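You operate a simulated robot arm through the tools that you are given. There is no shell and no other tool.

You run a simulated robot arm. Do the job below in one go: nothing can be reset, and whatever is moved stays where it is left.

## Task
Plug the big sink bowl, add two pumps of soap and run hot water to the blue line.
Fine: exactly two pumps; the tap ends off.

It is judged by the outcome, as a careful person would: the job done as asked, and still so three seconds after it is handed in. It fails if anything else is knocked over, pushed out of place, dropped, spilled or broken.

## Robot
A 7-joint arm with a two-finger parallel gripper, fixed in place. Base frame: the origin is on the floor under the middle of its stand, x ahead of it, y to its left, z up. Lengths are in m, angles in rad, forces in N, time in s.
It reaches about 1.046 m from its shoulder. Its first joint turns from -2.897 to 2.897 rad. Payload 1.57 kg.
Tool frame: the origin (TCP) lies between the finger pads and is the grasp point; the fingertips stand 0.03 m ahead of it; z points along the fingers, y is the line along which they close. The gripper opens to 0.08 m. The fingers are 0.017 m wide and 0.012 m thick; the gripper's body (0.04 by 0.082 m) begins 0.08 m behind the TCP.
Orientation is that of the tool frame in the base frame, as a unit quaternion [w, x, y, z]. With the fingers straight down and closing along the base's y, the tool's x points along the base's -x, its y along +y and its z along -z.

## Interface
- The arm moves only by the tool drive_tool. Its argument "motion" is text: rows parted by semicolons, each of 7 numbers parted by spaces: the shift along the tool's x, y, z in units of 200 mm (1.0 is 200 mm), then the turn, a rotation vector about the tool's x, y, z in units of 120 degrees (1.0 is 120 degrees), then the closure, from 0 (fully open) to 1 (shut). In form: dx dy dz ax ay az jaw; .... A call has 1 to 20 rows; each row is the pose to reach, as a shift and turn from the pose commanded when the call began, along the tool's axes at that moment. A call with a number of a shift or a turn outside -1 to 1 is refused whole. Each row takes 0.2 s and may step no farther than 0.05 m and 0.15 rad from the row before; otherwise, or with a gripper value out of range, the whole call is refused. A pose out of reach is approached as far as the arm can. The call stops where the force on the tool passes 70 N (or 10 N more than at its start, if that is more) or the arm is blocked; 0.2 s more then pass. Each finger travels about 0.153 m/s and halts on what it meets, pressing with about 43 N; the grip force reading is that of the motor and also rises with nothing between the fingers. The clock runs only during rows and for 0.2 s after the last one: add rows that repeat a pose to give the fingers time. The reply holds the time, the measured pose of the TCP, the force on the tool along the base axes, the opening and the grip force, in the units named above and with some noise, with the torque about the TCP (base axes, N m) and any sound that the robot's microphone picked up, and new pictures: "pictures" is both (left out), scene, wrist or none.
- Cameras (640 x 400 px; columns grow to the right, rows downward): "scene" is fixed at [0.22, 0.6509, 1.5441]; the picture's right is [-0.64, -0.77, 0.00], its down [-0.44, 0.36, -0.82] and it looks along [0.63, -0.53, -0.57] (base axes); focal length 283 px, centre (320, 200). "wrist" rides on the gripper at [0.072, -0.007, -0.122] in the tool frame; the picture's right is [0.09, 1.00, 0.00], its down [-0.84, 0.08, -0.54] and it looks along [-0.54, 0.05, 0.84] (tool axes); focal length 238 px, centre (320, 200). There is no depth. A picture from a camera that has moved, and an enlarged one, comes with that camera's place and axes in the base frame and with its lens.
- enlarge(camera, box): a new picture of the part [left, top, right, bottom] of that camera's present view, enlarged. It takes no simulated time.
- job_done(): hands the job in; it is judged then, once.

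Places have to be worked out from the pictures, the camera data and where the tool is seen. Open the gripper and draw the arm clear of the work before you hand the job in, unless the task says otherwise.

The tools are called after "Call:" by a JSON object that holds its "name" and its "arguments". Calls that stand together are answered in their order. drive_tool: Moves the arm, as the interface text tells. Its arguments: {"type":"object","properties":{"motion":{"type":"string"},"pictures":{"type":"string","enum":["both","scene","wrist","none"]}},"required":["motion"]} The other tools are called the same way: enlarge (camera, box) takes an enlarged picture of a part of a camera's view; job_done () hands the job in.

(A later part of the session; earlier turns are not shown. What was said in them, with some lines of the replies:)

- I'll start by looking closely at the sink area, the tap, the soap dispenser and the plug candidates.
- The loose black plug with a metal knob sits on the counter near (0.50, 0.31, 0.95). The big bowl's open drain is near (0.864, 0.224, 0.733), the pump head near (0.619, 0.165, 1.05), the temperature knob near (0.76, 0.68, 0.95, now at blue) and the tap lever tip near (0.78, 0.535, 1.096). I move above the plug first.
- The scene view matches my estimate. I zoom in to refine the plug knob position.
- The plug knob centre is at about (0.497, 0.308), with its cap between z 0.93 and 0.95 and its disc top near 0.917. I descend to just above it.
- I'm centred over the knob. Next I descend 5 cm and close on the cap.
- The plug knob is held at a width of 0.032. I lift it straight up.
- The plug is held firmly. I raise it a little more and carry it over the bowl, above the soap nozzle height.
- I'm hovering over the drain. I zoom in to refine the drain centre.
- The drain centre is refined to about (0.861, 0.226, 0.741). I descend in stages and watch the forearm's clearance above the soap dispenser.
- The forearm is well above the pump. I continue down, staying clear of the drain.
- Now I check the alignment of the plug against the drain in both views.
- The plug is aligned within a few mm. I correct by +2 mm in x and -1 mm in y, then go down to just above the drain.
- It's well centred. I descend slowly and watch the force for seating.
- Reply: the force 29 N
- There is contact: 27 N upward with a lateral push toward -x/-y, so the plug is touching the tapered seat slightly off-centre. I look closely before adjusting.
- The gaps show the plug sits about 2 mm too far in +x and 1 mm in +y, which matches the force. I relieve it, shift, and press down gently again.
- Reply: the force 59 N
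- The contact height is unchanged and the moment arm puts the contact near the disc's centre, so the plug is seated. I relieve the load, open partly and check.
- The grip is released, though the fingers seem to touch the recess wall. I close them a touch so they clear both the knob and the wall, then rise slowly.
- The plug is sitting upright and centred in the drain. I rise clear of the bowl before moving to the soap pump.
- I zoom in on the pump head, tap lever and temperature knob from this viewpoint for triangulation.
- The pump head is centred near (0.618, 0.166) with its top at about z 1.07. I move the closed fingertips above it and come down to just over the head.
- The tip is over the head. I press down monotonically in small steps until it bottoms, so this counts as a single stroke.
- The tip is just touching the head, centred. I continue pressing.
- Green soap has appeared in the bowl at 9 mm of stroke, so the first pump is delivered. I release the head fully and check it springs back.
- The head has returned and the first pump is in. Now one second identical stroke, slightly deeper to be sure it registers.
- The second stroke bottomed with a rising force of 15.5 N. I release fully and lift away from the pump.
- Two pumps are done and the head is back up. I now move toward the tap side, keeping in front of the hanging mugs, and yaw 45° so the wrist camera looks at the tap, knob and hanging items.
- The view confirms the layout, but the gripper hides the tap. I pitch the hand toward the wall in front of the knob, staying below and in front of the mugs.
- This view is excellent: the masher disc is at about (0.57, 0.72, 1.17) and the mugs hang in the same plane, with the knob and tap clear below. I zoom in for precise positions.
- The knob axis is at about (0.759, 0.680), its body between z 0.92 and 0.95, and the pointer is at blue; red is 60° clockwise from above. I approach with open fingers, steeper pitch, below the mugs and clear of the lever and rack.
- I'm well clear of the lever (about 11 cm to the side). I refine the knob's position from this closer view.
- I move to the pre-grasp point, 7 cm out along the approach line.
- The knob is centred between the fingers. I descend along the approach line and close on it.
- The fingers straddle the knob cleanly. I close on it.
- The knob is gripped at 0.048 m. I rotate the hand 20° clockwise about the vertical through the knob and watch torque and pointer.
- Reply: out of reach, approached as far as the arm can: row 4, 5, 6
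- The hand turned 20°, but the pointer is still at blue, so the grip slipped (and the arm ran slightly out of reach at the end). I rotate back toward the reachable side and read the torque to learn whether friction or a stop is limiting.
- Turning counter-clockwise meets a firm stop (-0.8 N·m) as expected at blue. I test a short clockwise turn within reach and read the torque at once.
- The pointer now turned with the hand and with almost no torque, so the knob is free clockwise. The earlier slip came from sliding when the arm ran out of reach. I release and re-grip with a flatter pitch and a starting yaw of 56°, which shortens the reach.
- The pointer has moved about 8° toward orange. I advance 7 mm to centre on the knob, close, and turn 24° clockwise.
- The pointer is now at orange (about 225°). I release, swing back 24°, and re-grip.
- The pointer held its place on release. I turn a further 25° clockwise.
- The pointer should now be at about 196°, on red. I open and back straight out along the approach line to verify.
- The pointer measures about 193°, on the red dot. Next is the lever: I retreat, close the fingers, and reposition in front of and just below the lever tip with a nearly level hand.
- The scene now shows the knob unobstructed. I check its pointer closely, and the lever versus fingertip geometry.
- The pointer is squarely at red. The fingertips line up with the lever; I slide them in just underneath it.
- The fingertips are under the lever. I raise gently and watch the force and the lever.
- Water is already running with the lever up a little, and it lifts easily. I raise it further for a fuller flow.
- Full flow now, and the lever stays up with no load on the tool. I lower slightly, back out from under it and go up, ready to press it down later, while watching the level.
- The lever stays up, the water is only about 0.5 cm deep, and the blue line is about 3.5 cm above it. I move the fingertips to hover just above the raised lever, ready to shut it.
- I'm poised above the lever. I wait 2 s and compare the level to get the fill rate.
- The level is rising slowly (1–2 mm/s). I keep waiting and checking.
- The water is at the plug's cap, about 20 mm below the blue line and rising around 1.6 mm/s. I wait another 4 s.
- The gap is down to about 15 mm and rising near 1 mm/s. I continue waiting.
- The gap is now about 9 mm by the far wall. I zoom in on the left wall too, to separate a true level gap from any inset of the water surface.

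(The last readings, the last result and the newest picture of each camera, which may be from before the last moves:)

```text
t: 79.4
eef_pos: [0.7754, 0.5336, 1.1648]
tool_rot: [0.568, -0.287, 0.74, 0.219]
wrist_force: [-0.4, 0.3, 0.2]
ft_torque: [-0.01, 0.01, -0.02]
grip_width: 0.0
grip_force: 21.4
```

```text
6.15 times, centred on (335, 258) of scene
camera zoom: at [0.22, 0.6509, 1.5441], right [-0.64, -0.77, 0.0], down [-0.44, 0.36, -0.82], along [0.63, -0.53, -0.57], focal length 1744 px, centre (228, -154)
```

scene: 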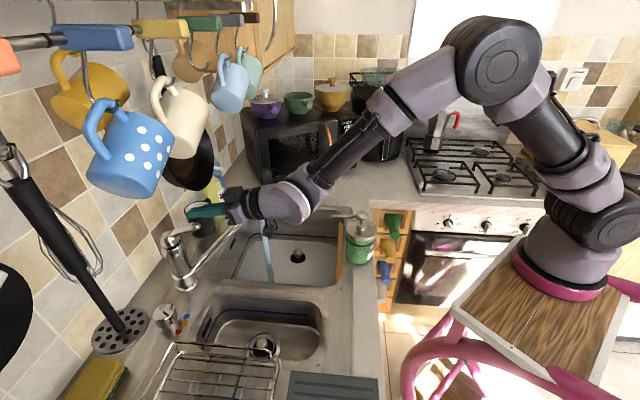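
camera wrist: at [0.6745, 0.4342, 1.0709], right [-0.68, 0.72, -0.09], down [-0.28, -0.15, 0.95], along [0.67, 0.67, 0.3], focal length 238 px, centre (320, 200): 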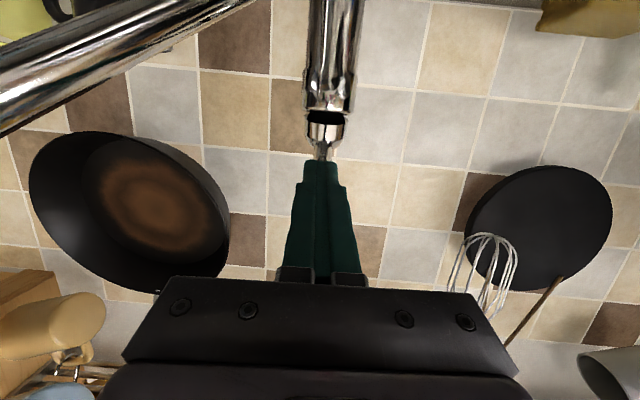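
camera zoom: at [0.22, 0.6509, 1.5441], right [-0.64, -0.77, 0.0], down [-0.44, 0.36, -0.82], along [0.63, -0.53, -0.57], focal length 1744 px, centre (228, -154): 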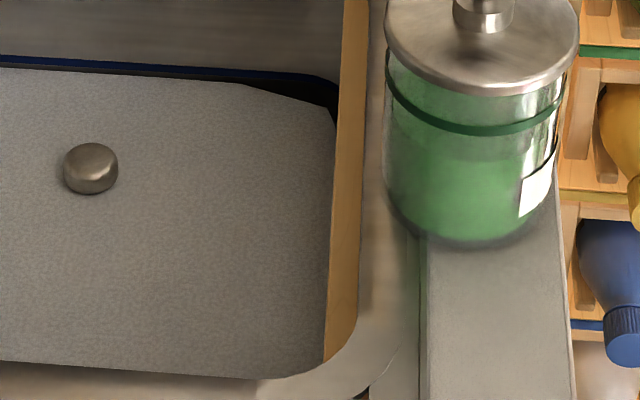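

Combining both walls, the level is about 7 mm below the middle of the line, rising about 1 mm/s. I wait 4 s more.

Call:
{"name": "drive_tool", "arguments": {"motion": "0 0 0 0 0 0 1; 0 0 0 0 0 0 1; 0 0 0 0 0 0 1; 0 0 0 0 0 0 1; 0 0 0 0 0 0 1; 0 0 0 0 0 0 1; 0 0 0 0 0 0 1; 0 0 0 0 0 0 1; 0 0 0 0 0 0 1; 0 0 0 0 0 0 1; 0 0 0 0 0 0 1; 0 0 0 0 0 0 1; 0 0 0 0 0 0 1; 0 0 0 0 0 0 1; 0 0 0 0 0 0 1; 0 0 0 0 0 0 1; 0 0 0 0 0 0 1", "pictures": "none"}}

Call:
{"name": "enlarge", "arguments": {"camera": "scene", "box": [290, 225, 320, 250]}}

Call:
{"name": "enlarge", "arguments": {"camera": "scene", "box": [228, 245, 258, 275]}}

Call:
{"name": "enlarge", "arguments": {"camera": "scene", "box": [200, 195, 360, 295]}}

```text
t: 83.0
eef_pos: [0.7759, 0.5339, 1.1656]
tool_rot: [0.568, -0.286, 0.741, 0.218]
wrist_force: [-0.2, 0.1, 0.0]
ft_torque: [0.02, -0.01, 0.02]
grip_width: 0.0001
grip_force: 21.4
```

```text
16.00 times, centred on (305, 238) of scene
camera zoom: at [0.22, 0.6509, 1.5441], right [-0.64, -0.77, 0.0], down [-0.44, 0.36, -0.82], along [0.63, -0.53, -0.57], focal length 4534 px, centre (560, -400)
```

zoom: 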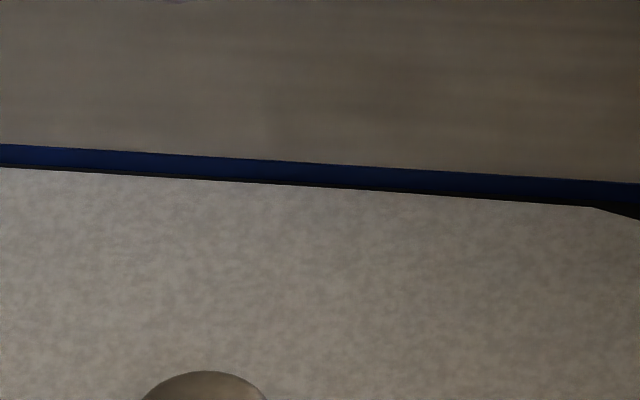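

```text
13.33 times, centred on (243, 260) of scene
camera zoom: at [0.22, 0.6509, 1.5441], right [-0.64, -0.77, 0.0], down [-0.44, 0.36, -0.82], along [0.63, -0.53, -0.57], focal length 3778 px, centre (1347, -600)
```

zoom: 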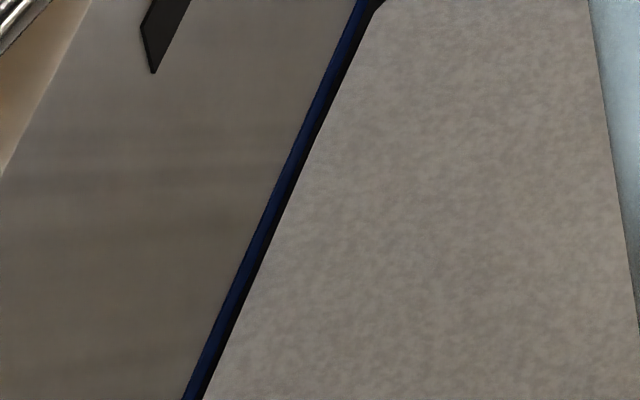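

```text
4.00 times, centred on (280, 245) of scene
camera zoom: at [0.22, 0.6509, 1.5441], right [-0.64, -0.77, 0.0], down [-0.44, 0.36, -0.82], along [0.63, -0.53, -0.57], focal length 1134 px, centre (480, 20)
```

zoom: 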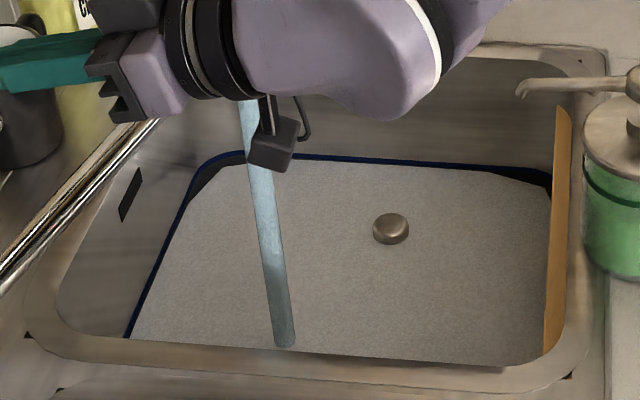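

The level is now about 3 mm below the line's middle. I hold another 1.4 s and then press the lever down smoothly to shut the tap.

Call:
{"name": "drive_tool", "arguments": {"motion": "0 0 0 0 0 0 1; 0 0 0 0 0 0 1; 0 0 0 0 0 0 1; 0 0 0 0 0 0 1; 0 0 0 0 0 0 1; 0 0 0 0 0 0 1; 0 0 0 0 0 0 1; 0.058 0 0.0155 0 0 0 1; 0.116 0 0.031 0 0 0 1; 0.1643 0 0.0438 0 0 0 1; 0.203 0 0.0541 0 0 0 1; 0.232 0 0.0618 0 0 0 1; 0.2416 0 0.0644 0 0 0 1", "pictures": "scene"}}

Call:
{"name": "enlarge", "arguments": {"camera": "scene", "box": [150, 195, 350, 300]}}

Call:
{"name": "enlarge", "arguments": {"camera": "scene", "box": [290, 225, 320, 250]}}

```text
t: 85.8
eef_pos: [0.776, 0.5331, 1.1201]
tool_rot: [0.572, -0.284, 0.738, 0.219]
wrist_force: [-2.3, -2.3, 23.5]
ft_torque: [0.46, -0.38, 0.21]
grip_width: 0.0
grip_force: 21.0
```

scene: 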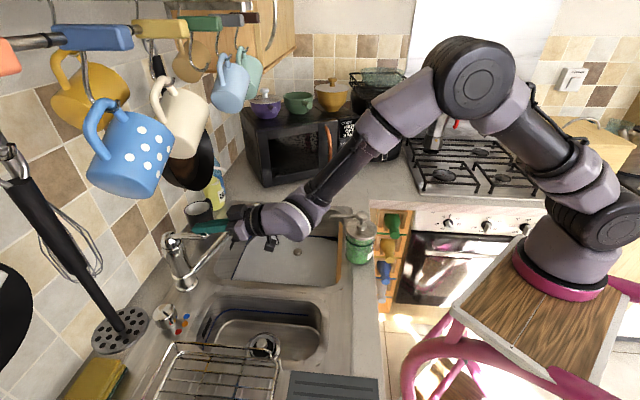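

```text
3.20 times, centred on (250, 248) of scene
camera zoom: at [0.22, 0.6509, 1.5441], right [-0.64, -0.77, 0.0], down [-0.44, 0.36, -0.82], along [0.63, -0.53, -0.57], focal length 907 px, centre (544, 48)
```

zoom: 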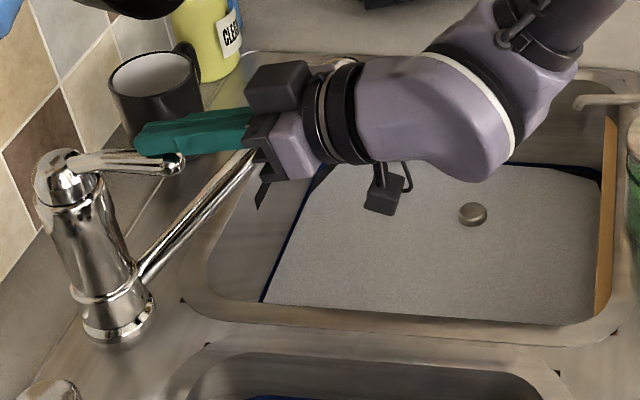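

```text
16.00 times, centred on (305, 238) of scene
camera zoom: at [0.22, 0.6509, 1.5441], right [-0.64, -0.77, 0.0], down [-0.44, 0.36, -0.82], along [0.63, -0.53, -0.57], focal length 4534 px, centre (560, -400)
```

zoom: 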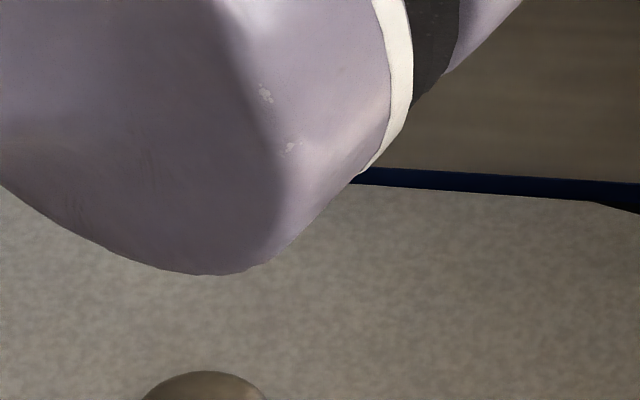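

The stream has stopped, the lever is against its stop (23 N) at its original position. I lift off and back away to check the tap and level.

Call:
{"name": "drive_tool", "arguments": {"motion": "-0.03 0 -0.008 0 0 0 1; -0.12 0 -0.032 0 0 0 1; -0.2 0 -0.16 0 0 0 1; -0.2 0 -0.36 0 0 0 1; -0.2 0 -0.56 0 0 0 1; -0.2 0 -0.76 0 0 0 1", "pictures": "scene"}}

Call:
{"name": "enlarge", "arguments": {"camera": "scene", "box": [150, 195, 350, 300]}}

Call:
{"name": "enlarge", "arguments": {"camera": "scene", "box": [228, 245, 258, 275]}}

Call:
{"name": "enlarge", "arguments": {"camera": "scene", "box": [290, 225, 320, 250]}}

```text
t: 87.2
eef_pos: [0.6745, 0.4423, 1.1923]
tool_rot: [0.569, -0.285, 0.74, 0.218]
wrist_force: [-1.2, 1.2, -0.3]
ft_torque: [0.03, -0.02, -0.02]
grip_width: 0.0
grip_force: 21.3
```

scene: 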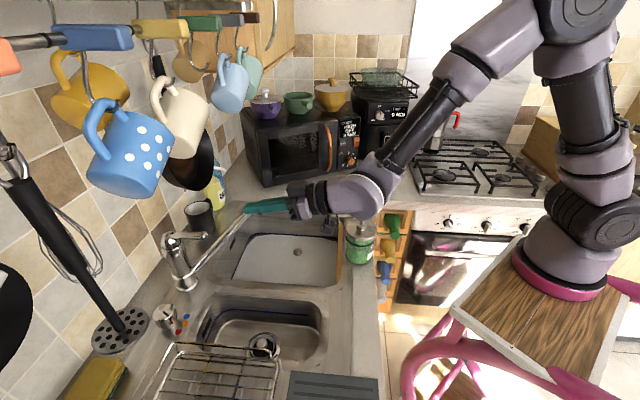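

```text
3.20 times, centred on (250, 248) of scene
camera zoom: at [0.22, 0.6509, 1.5441], right [-0.64, -0.77, 0.0], down [-0.44, 0.36, -0.82], along [0.63, -0.53, -0.57], focal length 907 px, centre (544, 48)
```

zoom: 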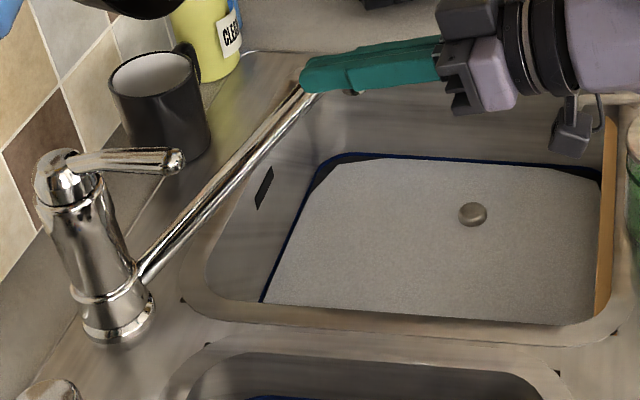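

```text
13.33 times, centred on (243, 260) of scene
camera zoom: at [0.22, 0.6509, 1.5441], right [-0.64, -0.77, 0.0], down [-0.44, 0.36, -0.82], along [0.63, -0.53, -0.57], focal length 3778 px, centre (1347, -600)
```

zoom: 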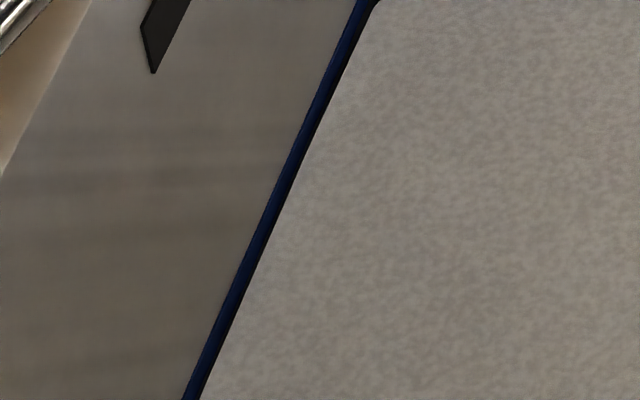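

```text
16.00 times, centred on (305, 238) of scene
camera zoom: at [0.22, 0.6509, 1.5441], right [-0.64, -0.77, 0.0], down [-0.44, 0.36, -0.82], along [0.63, -0.53, -0.57], focal length 4534 px, centre (560, -400)
```

zoom: 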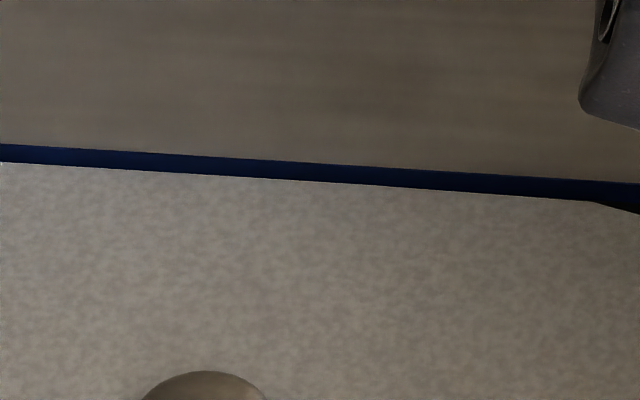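

The tap is shut with no stream, and the water edge sits within the blue line (about 1 mm from its middle). I open the gripper and draw the arm back and up, clear of everything.

Call:
{"name": "drive_tool", "arguments": {"motion": "-0.06 -0.018 -0.12 0 0.05 0 0.8; -0.13 -0.036 -0.24 0 0.11 0 0.5; -0.2 -0.054 -0.36 0 0.165 0 0.2; -0.27 -0.073 -0.47 0 0.22 0 0; -0.33 -0.09 -0.59 0 0.275 0 0; -0.4 -0.11 -0.7 0 0.333 0 0; -0.4 -0.11 -0.7 0 0.333 0 0"}}

Call:
{"name": "enlarge", "arguments": {"camera": "scene", "box": [150, 195, 390, 345]}}

```text
t: 88.8
eef_pos: [0.6052, 0.3473, 1.3077]
tool_rot: [0.281, -0.342, 0.89, 0.107]
wrist_force: [-0.2, 0.1, -1.2]
ft_torque: [0.01, 0.03, 0.01]
grip_width: 0.0802
grip_force: 0.1
camera wrist: at [0.5143, 0.2559, 1.3651], right [-0.72, 0.69, -0.05], down [0.22, 0.31, 0.92], along [0.65, 0.66, -0.38], focal length 238 px, centre (320, 200)
```

scene: 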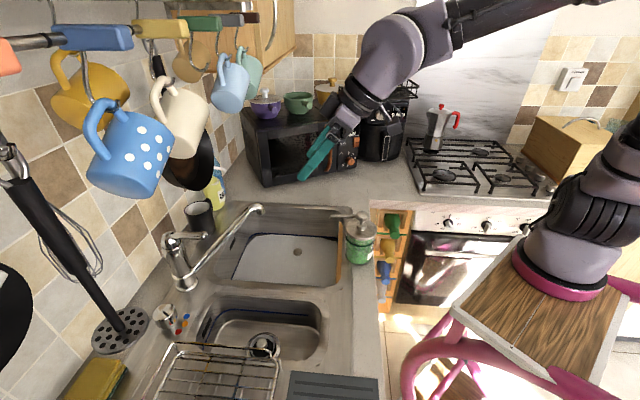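
wrist: 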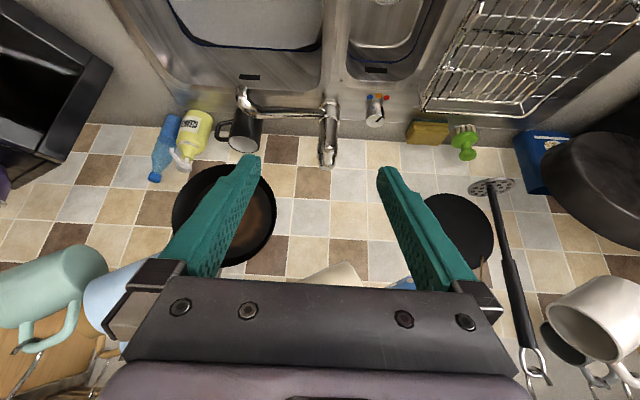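

```text
2.67 times, centred on (270, 270) of scene
camera zoom: at [0.22, 0.6509, 1.5441], right [-0.64, -0.77, 0.0], down [-0.44, 0.36, -0.82], along [0.63, -0.53, -0.57], focal length 756 px, centre (453, 13)
```

zoom: 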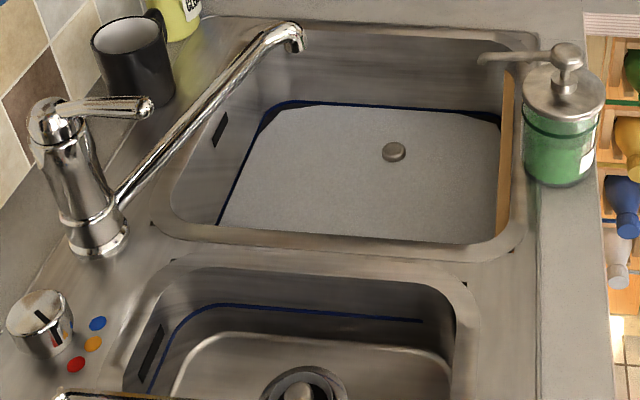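

Everything looks right: tap off, knob at red, plug in, dispenser upright. I draw the arm further back and wait to confirm the level holds.

Call:
{"name": "drive_tool", "arguments": {"motion": "0.07 -0.08 -0.14 0 0 0 0; 0.14 -0.16 -0.28 0 0 0 0; 0.21 -0.24 -0.42 0 0 0 0; 0.278 -0.312 -0.56 0 0 0 0; 0.278 -0.312 -0.56 0 0 0 0; 0.278 -0.312 -0.56 0 0 0 0; 0.278 -0.312 -0.56 0 0 0 0; 0.278 -0.312 -0.56 0 0 0 0; 0.278 -0.312 -0.56 0 0 0 0; 0.278 -0.312 -0.56 0 0 0 0; 0.278 -0.312 -0.56 0 0 0 0; 0.278 -0.312 -0.56 0 0 0 0; 0.278 -0.312 -0.56 0 0 0 0; 0.278 -0.312 -0.56 0 0 0 0; 0.278 -0.312 -0.56 0 0 0 0; 0.278 -0.312 -0.56 0 0 0 0"}}

Call:
{"name": "enlarge", "arguments": {"camera": "scene", "box": [290, 225, 320, 250]}}

Call:
{"name": "enlarge", "arguments": {"camera": "scene", "box": [228, 245, 258, 275]}}

Call:
{"name": "enlarge", "arguments": {"camera": "scene", "box": [150, 195, 290, 300]}}

Call:
{"name": "enlarge", "arguments": {"camera": "scene", "box": [140, 285, 220, 350]}}

```text
t: 92.2
eef_pos: [0.5658, 0.2288, 1.3646]
tool_rot: [0.281, -0.343, 0.89, 0.108]
wrist_force: [0.6, 0.5, 0.3]
ft_torque: [0.02, -0.01, 0.0]
grip_width: 0.0798
grip_force: 0.0
camera wrist: at [0.4747, 0.1364, 1.4232], right [-0.72, 0.69, -0.05], down [0.22, 0.31, 0.92], along [0.65, 0.66, -0.38], focal length 238 px, centre (320, 200)
```

scene: 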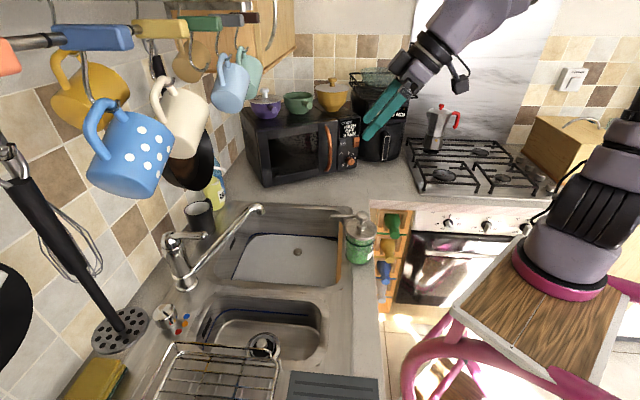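
wrist: 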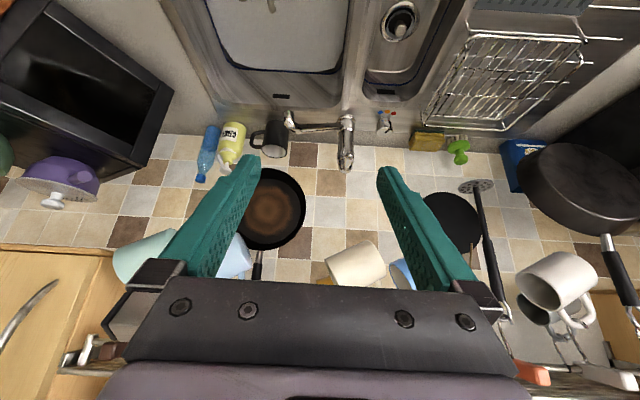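

```text
16.00 times, centred on (305, 238) of scene
camera zoom: at [0.22, 0.6509, 1.5441], right [-0.64, -0.77, 0.0], down [-0.44, 0.36, -0.82], along [0.63, -0.53, -0.57], focal length 4534 px, centre (560, -400)
```

zoom: 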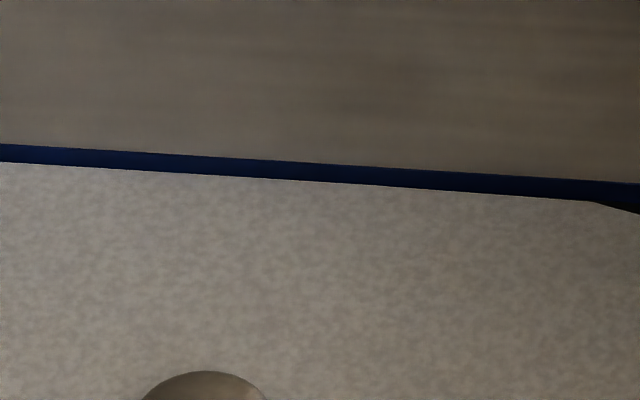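

```text
13.33 times, centred on (243, 260) of scene
camera zoom: at [0.22, 0.6509, 1.5441], right [-0.64, -0.77, 0.0], down [-0.44, 0.36, -0.82], along [0.63, -0.53, -0.57], focal length 3778 px, centre (1347, -600)
```

zoom: 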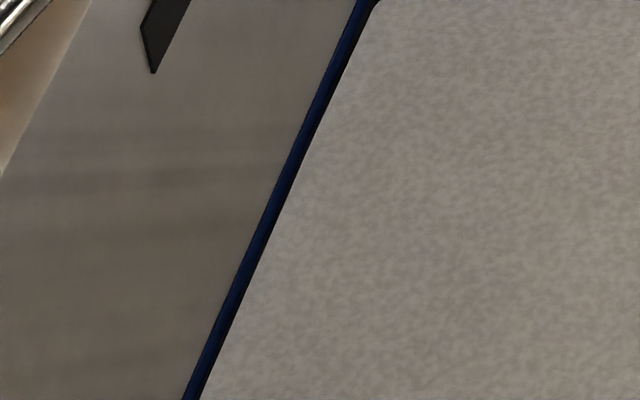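

```text
3.81 times, centred on (220, 248) of scene
camera zoom: at [0.22, 0.6509, 1.5441], right [-0.64, -0.77, 0.0], down [-0.44, 0.36, -0.82], along [0.63, -0.53, -0.57], focal length 1080 px, centre (701, 19)
```

zoom: 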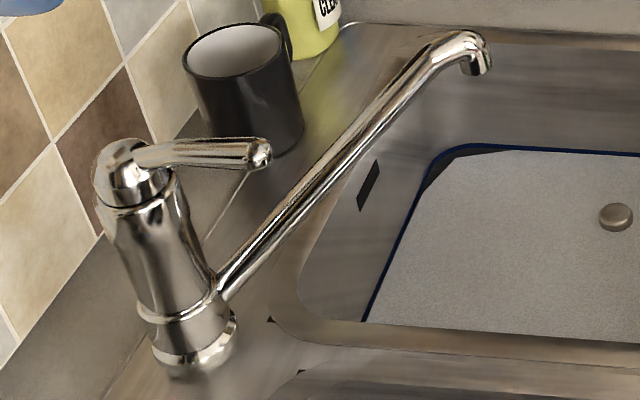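

```text
6.15 times, centred on (180, 318) of scene
camera zoom: at [0.22, 0.6509, 1.5441], right [-0.64, -0.77, 0.0], down [-0.44, 0.36, -0.82], along [0.63, -0.53, -0.57], focal length 1744 px, centre (1182, -523)
```

zoom: 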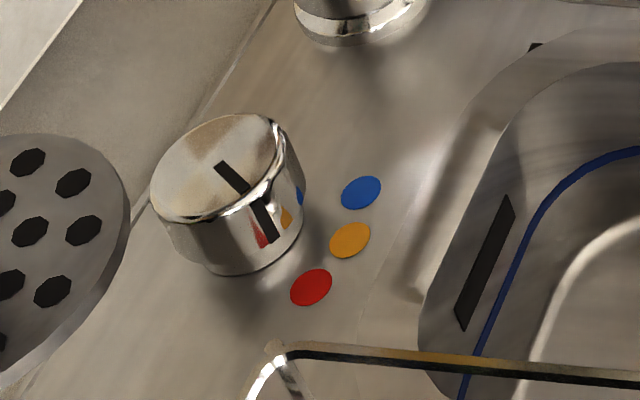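

The level has held steady at the blue line for about 5 s, the tap is off with its lever down, the knob is on red, and the arm is open and clear. The job is complete, so I hand it in.

Call:
{"name": "job_done", "arguments": {}}

```text
The job is handed in.
```

The big bowl is plugged, soaped with exactly two pumps, and filled with hot water to the blue line, and the tap is off. I handed the job in.

- **Plug:** it sits upright and centred in the big bowl's drain. The water level did not drop over about 5 s of watching.
- **Soap:** I made two full strokes, and the pump head sprang back after each. Soap showed in the bowl on the first stroke. The second gave no visible change, so I'm relying on its stroke depth and force.
- **Hot water:** the temperature knob was at blue. My first attempt to turn it slipped, so I re-gripped it and turned it to red before opening the tap.
- **Level:** the water surface is about 1 mm below the middle of the blue line.
- **Tap:** the lever is back in its original down position and no stream is visible.

From the camera views, nothing else was moved or spilled. The gripper is open and the arm is clear of the work.
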